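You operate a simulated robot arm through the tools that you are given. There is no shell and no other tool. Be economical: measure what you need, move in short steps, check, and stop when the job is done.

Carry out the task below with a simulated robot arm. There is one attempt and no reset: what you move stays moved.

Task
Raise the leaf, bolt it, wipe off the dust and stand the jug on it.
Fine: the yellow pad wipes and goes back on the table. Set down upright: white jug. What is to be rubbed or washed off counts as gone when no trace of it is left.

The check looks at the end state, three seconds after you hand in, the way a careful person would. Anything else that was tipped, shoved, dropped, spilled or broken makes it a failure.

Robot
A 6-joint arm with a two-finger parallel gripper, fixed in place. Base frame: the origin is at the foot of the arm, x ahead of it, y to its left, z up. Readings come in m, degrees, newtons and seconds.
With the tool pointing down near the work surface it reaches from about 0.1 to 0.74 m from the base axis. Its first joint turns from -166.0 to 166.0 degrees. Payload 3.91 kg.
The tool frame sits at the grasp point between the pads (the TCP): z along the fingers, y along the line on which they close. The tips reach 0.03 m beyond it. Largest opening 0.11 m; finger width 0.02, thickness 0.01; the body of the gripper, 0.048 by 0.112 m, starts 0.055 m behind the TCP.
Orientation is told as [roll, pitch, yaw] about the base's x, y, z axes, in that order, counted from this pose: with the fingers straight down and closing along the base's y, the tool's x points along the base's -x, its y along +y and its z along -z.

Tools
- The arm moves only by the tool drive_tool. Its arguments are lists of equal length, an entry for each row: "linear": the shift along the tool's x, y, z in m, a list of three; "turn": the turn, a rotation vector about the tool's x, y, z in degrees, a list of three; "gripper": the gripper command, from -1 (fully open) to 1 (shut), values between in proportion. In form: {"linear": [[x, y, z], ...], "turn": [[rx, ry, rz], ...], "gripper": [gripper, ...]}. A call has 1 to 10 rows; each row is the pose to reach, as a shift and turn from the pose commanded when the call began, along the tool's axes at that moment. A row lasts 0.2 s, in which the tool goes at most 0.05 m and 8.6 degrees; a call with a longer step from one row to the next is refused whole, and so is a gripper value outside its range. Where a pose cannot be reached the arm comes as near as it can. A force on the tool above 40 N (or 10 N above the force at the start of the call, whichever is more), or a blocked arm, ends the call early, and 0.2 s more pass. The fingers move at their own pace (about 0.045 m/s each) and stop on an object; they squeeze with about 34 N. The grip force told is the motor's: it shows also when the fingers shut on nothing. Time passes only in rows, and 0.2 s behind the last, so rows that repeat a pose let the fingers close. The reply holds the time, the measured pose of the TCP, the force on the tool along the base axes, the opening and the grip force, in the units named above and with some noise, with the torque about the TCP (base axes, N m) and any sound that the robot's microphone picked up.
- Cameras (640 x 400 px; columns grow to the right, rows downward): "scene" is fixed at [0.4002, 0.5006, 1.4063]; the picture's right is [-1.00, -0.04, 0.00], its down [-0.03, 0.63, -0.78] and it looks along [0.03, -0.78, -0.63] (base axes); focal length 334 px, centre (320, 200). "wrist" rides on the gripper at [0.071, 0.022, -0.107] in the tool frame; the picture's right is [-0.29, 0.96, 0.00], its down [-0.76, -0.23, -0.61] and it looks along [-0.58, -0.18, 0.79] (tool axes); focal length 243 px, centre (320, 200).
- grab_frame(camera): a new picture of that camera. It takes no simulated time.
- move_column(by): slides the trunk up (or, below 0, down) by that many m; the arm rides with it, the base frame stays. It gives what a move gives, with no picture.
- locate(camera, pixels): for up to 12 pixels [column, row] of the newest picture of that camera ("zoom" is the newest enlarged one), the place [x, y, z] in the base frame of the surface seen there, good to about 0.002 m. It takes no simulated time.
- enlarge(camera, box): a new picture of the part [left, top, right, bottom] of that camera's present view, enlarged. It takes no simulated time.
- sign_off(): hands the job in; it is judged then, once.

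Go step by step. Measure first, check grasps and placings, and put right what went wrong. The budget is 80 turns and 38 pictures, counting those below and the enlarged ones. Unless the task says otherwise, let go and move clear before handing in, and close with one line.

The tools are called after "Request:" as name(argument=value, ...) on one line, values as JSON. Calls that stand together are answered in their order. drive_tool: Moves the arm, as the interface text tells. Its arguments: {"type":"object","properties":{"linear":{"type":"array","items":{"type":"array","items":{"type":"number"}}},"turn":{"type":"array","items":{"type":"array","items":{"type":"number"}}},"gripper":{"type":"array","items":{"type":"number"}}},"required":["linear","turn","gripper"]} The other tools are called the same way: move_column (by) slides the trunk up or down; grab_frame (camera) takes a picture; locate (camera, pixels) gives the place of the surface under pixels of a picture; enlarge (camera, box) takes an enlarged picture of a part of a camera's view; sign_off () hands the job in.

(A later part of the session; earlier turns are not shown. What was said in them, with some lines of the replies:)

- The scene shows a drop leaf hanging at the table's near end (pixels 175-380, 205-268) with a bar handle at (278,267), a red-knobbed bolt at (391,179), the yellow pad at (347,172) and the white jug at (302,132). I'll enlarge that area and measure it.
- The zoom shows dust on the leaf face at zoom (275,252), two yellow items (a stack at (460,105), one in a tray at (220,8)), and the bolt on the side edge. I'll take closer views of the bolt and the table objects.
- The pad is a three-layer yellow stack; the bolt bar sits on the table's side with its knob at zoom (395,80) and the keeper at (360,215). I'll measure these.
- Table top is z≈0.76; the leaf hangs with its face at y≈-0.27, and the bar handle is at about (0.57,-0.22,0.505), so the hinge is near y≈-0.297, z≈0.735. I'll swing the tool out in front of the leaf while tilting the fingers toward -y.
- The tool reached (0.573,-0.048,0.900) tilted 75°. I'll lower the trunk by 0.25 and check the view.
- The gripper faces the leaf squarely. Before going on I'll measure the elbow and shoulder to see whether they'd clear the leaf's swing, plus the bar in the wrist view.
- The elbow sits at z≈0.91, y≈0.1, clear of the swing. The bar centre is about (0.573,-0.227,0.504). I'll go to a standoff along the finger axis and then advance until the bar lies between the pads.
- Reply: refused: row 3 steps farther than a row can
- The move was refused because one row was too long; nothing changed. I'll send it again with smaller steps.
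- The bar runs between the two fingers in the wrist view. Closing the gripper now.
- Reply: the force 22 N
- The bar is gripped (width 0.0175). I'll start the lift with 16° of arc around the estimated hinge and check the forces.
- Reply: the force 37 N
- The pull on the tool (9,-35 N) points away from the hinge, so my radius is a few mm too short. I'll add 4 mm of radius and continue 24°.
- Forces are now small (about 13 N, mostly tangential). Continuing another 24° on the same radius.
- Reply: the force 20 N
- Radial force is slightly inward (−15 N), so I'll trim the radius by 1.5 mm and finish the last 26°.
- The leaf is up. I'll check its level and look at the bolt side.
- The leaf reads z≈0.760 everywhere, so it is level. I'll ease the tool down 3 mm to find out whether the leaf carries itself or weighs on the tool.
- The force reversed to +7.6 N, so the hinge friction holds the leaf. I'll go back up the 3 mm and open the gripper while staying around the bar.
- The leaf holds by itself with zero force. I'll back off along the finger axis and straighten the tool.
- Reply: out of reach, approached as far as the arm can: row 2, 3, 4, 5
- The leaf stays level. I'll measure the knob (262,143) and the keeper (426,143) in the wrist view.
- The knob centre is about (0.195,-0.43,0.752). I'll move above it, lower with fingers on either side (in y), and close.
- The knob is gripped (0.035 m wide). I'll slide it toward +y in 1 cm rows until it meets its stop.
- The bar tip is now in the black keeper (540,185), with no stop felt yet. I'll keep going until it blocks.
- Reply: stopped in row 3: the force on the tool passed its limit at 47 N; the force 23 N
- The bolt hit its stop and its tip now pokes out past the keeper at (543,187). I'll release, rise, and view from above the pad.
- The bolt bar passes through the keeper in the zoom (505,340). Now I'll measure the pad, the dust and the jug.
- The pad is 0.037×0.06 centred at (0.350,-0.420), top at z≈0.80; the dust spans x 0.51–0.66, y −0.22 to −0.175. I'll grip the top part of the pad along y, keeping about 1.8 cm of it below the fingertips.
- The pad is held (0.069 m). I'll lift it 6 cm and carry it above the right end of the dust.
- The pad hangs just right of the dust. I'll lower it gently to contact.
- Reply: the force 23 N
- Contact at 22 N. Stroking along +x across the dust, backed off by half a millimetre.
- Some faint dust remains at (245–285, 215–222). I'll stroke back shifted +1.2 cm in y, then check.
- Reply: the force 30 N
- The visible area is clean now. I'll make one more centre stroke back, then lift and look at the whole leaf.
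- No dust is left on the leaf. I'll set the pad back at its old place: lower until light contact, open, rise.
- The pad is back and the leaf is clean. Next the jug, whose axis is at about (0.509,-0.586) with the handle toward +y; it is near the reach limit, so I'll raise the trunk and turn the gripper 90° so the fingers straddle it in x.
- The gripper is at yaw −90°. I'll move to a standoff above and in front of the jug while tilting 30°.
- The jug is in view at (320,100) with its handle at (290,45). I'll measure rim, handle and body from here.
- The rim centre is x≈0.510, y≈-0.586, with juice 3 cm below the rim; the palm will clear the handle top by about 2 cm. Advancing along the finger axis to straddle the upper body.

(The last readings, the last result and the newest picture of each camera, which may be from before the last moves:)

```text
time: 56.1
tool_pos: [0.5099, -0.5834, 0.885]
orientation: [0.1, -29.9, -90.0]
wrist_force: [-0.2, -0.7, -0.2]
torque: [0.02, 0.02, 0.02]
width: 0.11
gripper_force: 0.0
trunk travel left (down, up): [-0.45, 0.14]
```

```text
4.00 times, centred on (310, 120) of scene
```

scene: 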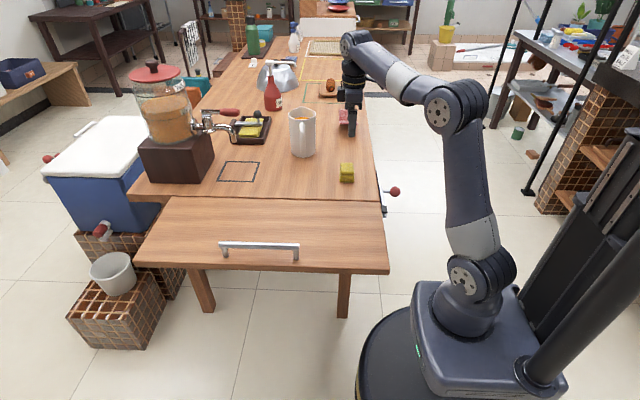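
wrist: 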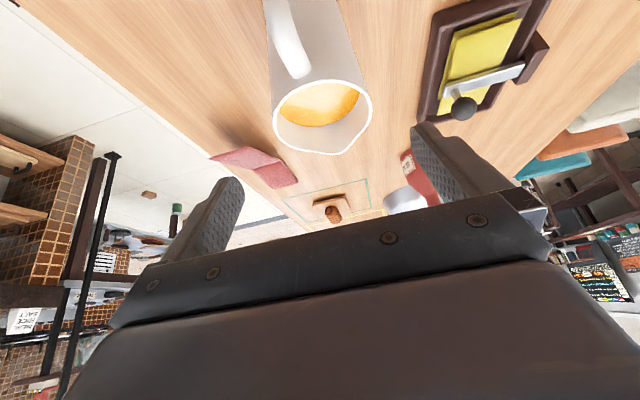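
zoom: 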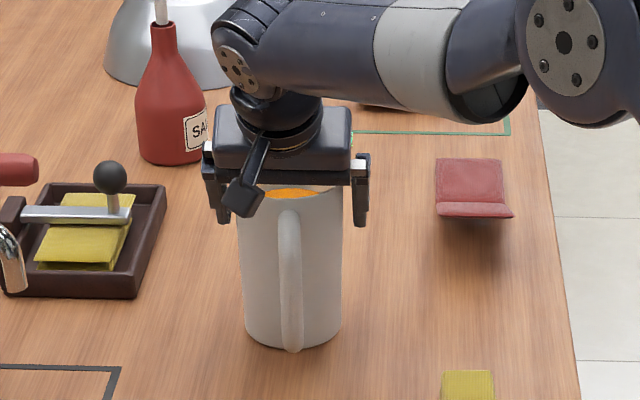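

The fingers straddle the jug with a slightly smaller gap on the left (235 vs right 350), so I'll shift 3 mm in +x and close.

Request:
drive_tool(linear=[[0, 0.003, 0], [0, 0.003, 0], [0, 0.003, 0], [0, 0.003, 0], [0, 0.003, 0], [0, 0.003, 0]], turn=[[0, 0, 0], [0, 0, 0], [0, 0, 0], [0, 0, 0], [0, 0, 0], [0, 0, 0]], gripper=[-0.8, -0.7, -0.5, 0.2, 0.5, 0.5])

```text
time: 57.5
tool_pos: [0.5123, -0.5829, 0.8843]
orientation: [0.1, -30.1, -90.0]
wrist_force: [-2.1, -2.5, 1.5]
torque: [-0.13, 0.04, 0.03]
width: 0.0968
gripper_force: 33.8
trunk travel left (down, up): [-0.45, 0.14]
```

The jug is gripped (0.097 m, 34 N). I'll lift slowly 4 cm and check the load.

Request:
drive_tool(linear=[[-0.0015, 0, -0.0026], [-0.004, 0, -0.0069], [-0.0075, 0, -0.013], [-0.0125, 0, -0.0217], [-0.0175, 0, -0.0303], [-0.02, 0, -0.0346], [-0.02, 0, -0.0346]], turn=[[0, 0, 0], [0, 0, 0], [0, 0, 0], [0, 0, 0], [0, 0, 0], [0, 0, 0], [0, 0, 0]], gripper=[0.5, 0.5, 0.5, 0.5, 0.5, 0.5, 0.5])

Request:
enlarge(camera="scene", box=[240, 70, 380, 170])

```text
time: 59.1
tool_pos: [0.5124, -0.5832, 0.9242]
orientation: [0.1, -30.0, -90.0]
wrist_force: [-0.1, 0.0, -8.8]
torque: [-0.11, -0.05, 0.01]
width: 0.0971
gripper_force: 33.3
trunk travel left (down, up): [-0.45, 0.14]
```

```text
4.00 times, centred on (310, 120) of scene
```

zoom: 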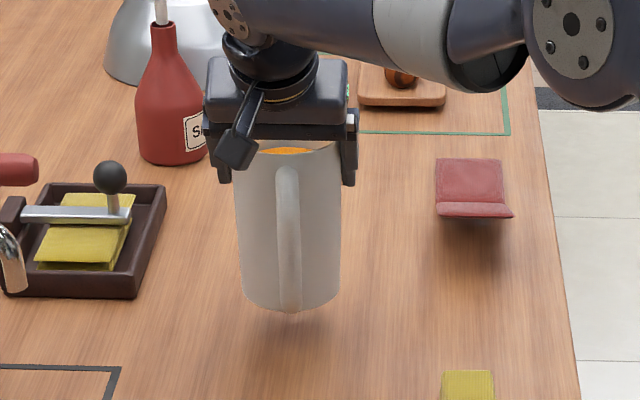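

The jug hangs upright and clear, load 8.8 N. I'll carry it toward the leaf with gentle ramps.

Request:
drive_tool(linear=[[0.0028, 0, -0.0051], [0.009, 0, -0.0144], [0.0195, 0, -0.0263], [0.0343, 0, -0.0406], [0.054, 0, -0.0566], [0.0736, 0, -0.0725], [0.0933, 0, -0.0885], [0.1106, 0, -0.0985], [0.1192, 0, -0.1035], [0.1236, 0, -0.106]], turn=[[0, 0, 0], [0, 0, 0], [0, 0, 0], [0, 0, 0], [0, 0, 0], [0, 0, 0], [0, 0, 0], [0, 0, 0], [0, 0, 0], [0, 0, 0]], gripper=[0.5, 0.5, 0.5, 0.5, 0.5, 0.5, 0.5, 0.5, 0.5, 0.5])

```text
time: 61.4
tool_pos: [0.5126, -0.4226, 0.9548]
orientation: [0.1, -30.0, -89.9]
wrist_force: [-0.6, 0.3, -7.5]
torque: [-0.1, 0.0, 0.0]
width: 0.0967
gripper_force: 34.4
trunk travel left (down, up): [-0.45, 0.14]
```

Stable. Continuing to about (0.42, -0.19) above the leaf, clear of the bar handle.

Request:
drive_tool(linear=[[0.0087, 0, -0.005], [0.026, 0, -0.015], [0.052, 0, -0.03], [0.0823, -0.015, -0.0475], [0.1126, -0.035, -0.065], [0.1386, -0.055, -0.08], [0.1645, -0.07, -0.095], [0.1819, -0.08, -0.105], [0.1949, -0.087, -0.1125], [0.1992, -0.09, -0.115]], turn=[[0, 0, 0], [0, 0, 0], [0, 0, 0], [0, 0, 0], [0, 0, 0], [0, 0, 0], [0, 0, 0], [0, 0, 0], [0, 0, 0], [0, 0, 0]], gripper=[0.5, 0.5, 0.5, 0.5, 0.5, 0.5, 0.5, 0.5, 0.5, 0.5])

Request:
grab_frame(camera="scene")

```text
time: 63.5
tool_pos: [0.4229, -0.192, 0.9541]
orientation: [0.1, -30.1, -90.0]
wrist_force: [0.3, -0.1, -7.7]
torque: [-0.1, -0.01, 0.01]
width: 0.0968
gripper_force: 33.8
trunk travel left (down, up): [-0.45, 0.14]
```

```text
9 pictures are left
```

scene: 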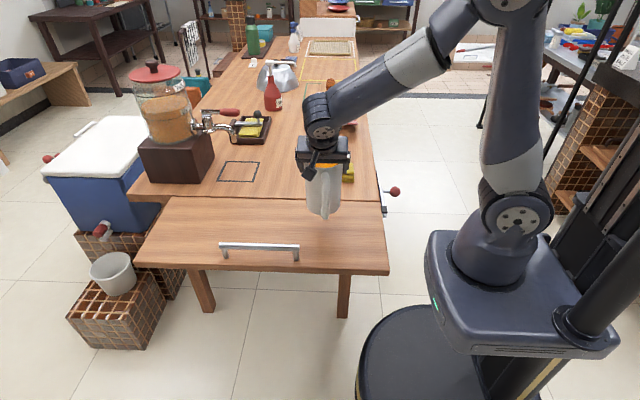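

The jug is over the clear right part of the leaf. Lowering slowly to the resting height (TCP z≈0.884).

Request:
drive_tool(linear=[[0.005, 0, 0.0087], [0.0125, 0, 0.0217], [0.02, 0, 0.0346], [0.0265, 0, 0.0459], [0.031, 0, 0.0537], [0.033, 0, 0.0572], [0.034, 0, 0.0589], [0.0345, 0, 0.0598], [0.035, 0, 0.0606], [0.035, 0, 0.0606]], turn=[[0, 0, 0], [0, 0, 0], [0, 0, 0], [0, 0, 0], [0, 0, 0], [0, 0, 0], [0, 0, 0], [0, 0, 0], [0, 0, 0], [0, 0, 0]], gripper=[0.5, 0.5, 0.5, 0.5, 0.5, 0.5, 0.5, 0.5, 0.5, 0.5])

```text
time: 65.8
tool_pos: [0.4217, -0.1928, 0.8846]
orientation: [0.2, -30.0, -90.0]
wrist_force: [0.1, 0.2, -9.1]
torque: [-0.11, -0.04, 0.01]
width: 0.097
gripper_force: 34.3
trunk travel left (down, up): [-0.45, 0.14]
```

Still carrying 9 N, so I'll creep down in half-millimetre rows until the load comes off.

Request:
drive_tool(linear=[[0.0003, 0, 0.0004], [0.0005, 0, 0.0009], [0.0008, 0, 0.0013], [0.001, 0, 0.0017], [0.001, 0, 0.0017]], turn=[[0, 0, 0], [0, 0, 0], [0, 0, 0], [0, 0, 0], [0, 0, 0]], gripper=[0.5, 0.5, 0.5, 0.5, 0.5])

```text
time: 67.0
tool_pos: [0.4218, -0.192, 0.8826]
orientation: [0.1, -30.0, -90.0]
wrist_force: [-1.0, 3.9, 10.0]
torque: [-0.27, 0.37, -0.1]
width: 0.0968
gripper_force: 34.0
trunk travel left (down, up): [-0.45, 0.14]
```

The jug is on the leaf (+10 N). I'll ease up a touch, open fully, then back out along the finger axis.

Request:
drive_tool(linear=[[-0.0005, 0, -0.0008], [-0.0005, 0, -0.0008], [-0.0005, 0, -0.0008], [-0.0005, 0, -0.0008], [-0.0005, 0, -0.0008]], turn=[[0, 0, 0], [0, 0, 0], [0, 0, 0], [0, 0, 0], [0, 0, 0]], gripper=[0.5, -0.8, -1, -1, -1])

Request:
enlarge(camera="scene", box=[250, 130, 410, 250])

```text
time: 68.2
tool_pos: [0.4214, -0.1939, 0.8827]
orientation: [0.1, -30.1, -90.0]
wrist_force: [-0.4, 0.4, -0.4]
torque: [-0.03, -0.01, 0.0]
width: 0.1097
gripper_force: 0.0
trunk travel left (down, up): [-0.45, 0.14]
```

```text
3.33 times, centred on (330, 190) of scene
```

zoom: 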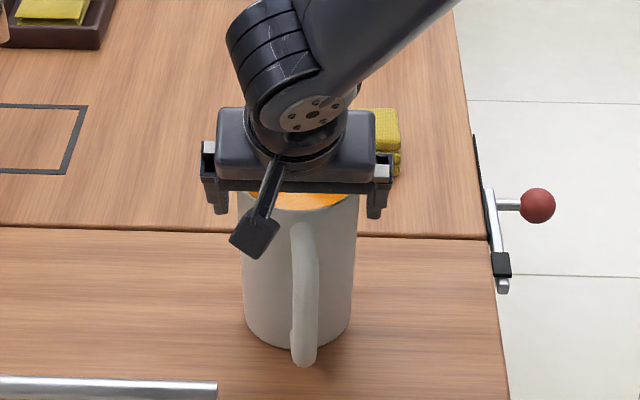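

The jug stands upright and both fingers are clear of it. Backing out slowly along the finger axis.

Request:
drive_tool(linear=[[0, 0, -0.01], [0, 0, -0.025], [0, 0, -0.045], [0, 0, -0.07], [0, 0, -0.1], [0, 0, -0.13], [0, 0, -0.16], [0, 0, -0.16]], turn=[[0, 0, 0], [0, 0, 0], [0, 0, 0], [0, 0, 0], [0, 0, 0], [0, 0, 0], [0, 0, 0], [0, 0, 0]], gripper=[-1, -1, -1, -1, -1, -1, -1, -1])

Request:
drive_tool(linear=[[0, -0.03, -0.03], [0, -0.06, -0.06], [0, -0.1, -0.06], [0, -0.14, -0.06]], turn=[[0, 0, 0], [0, 0, 0], [0, 0, 0], [0, 0, 0]], gripper=[-1, -1, -1, -1])

Request:
grab_frame(camera="scene")

Request:
enlarge(camera="scene", box=[130, 100, 420, 280])

```text
time: 70.0
tool_pos: [0.4214, -0.1131, 1.0228]
orientation: [0.1, -30.0, -90.0]
wrist_force: [-0.6, 1.0, 0.4]
torque: [-0.03, 0.02, -0.01]
width: 0.1098
gripper_force: 0.0
trunk travel left (down, up): [-0.45, 0.14]
```

```text
time: 71.0
tool_pos: [0.2827, -0.0828, 1.073]
orientation: [0.1, -29.9, -90.0]
wrist_force: [0.7, 0.2, 0.1]
torque: [-0.01, 0.0, -0.02]
width: 0.1098
gripper_force: 0.0
trunk travel left (down, up): [-0.45, 0.14]
```

```text
7 pictures are left
```

scene: 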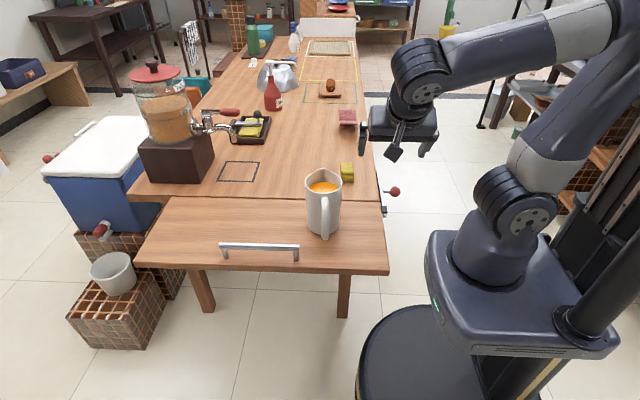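

```text
2.21 times, centred on (275, 190) of scene
```

zoom: 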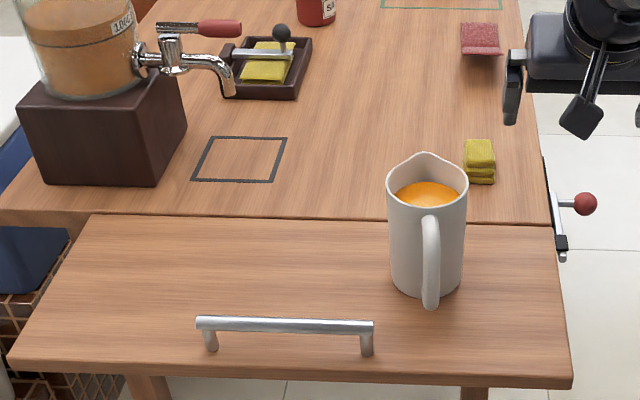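

The leaf is up and bolted, its face shows no dust, the pad is back on the table, and the jug stands upright on the leaf at (323,205) with the arm clear. I'll hand in.

Request:
sign_off()

```text
The job is handed in.
```

I raised and bolted the leaf, wiped it clean, put the yellow pad back on the table and stood the jug upright on the leaf with no spill.
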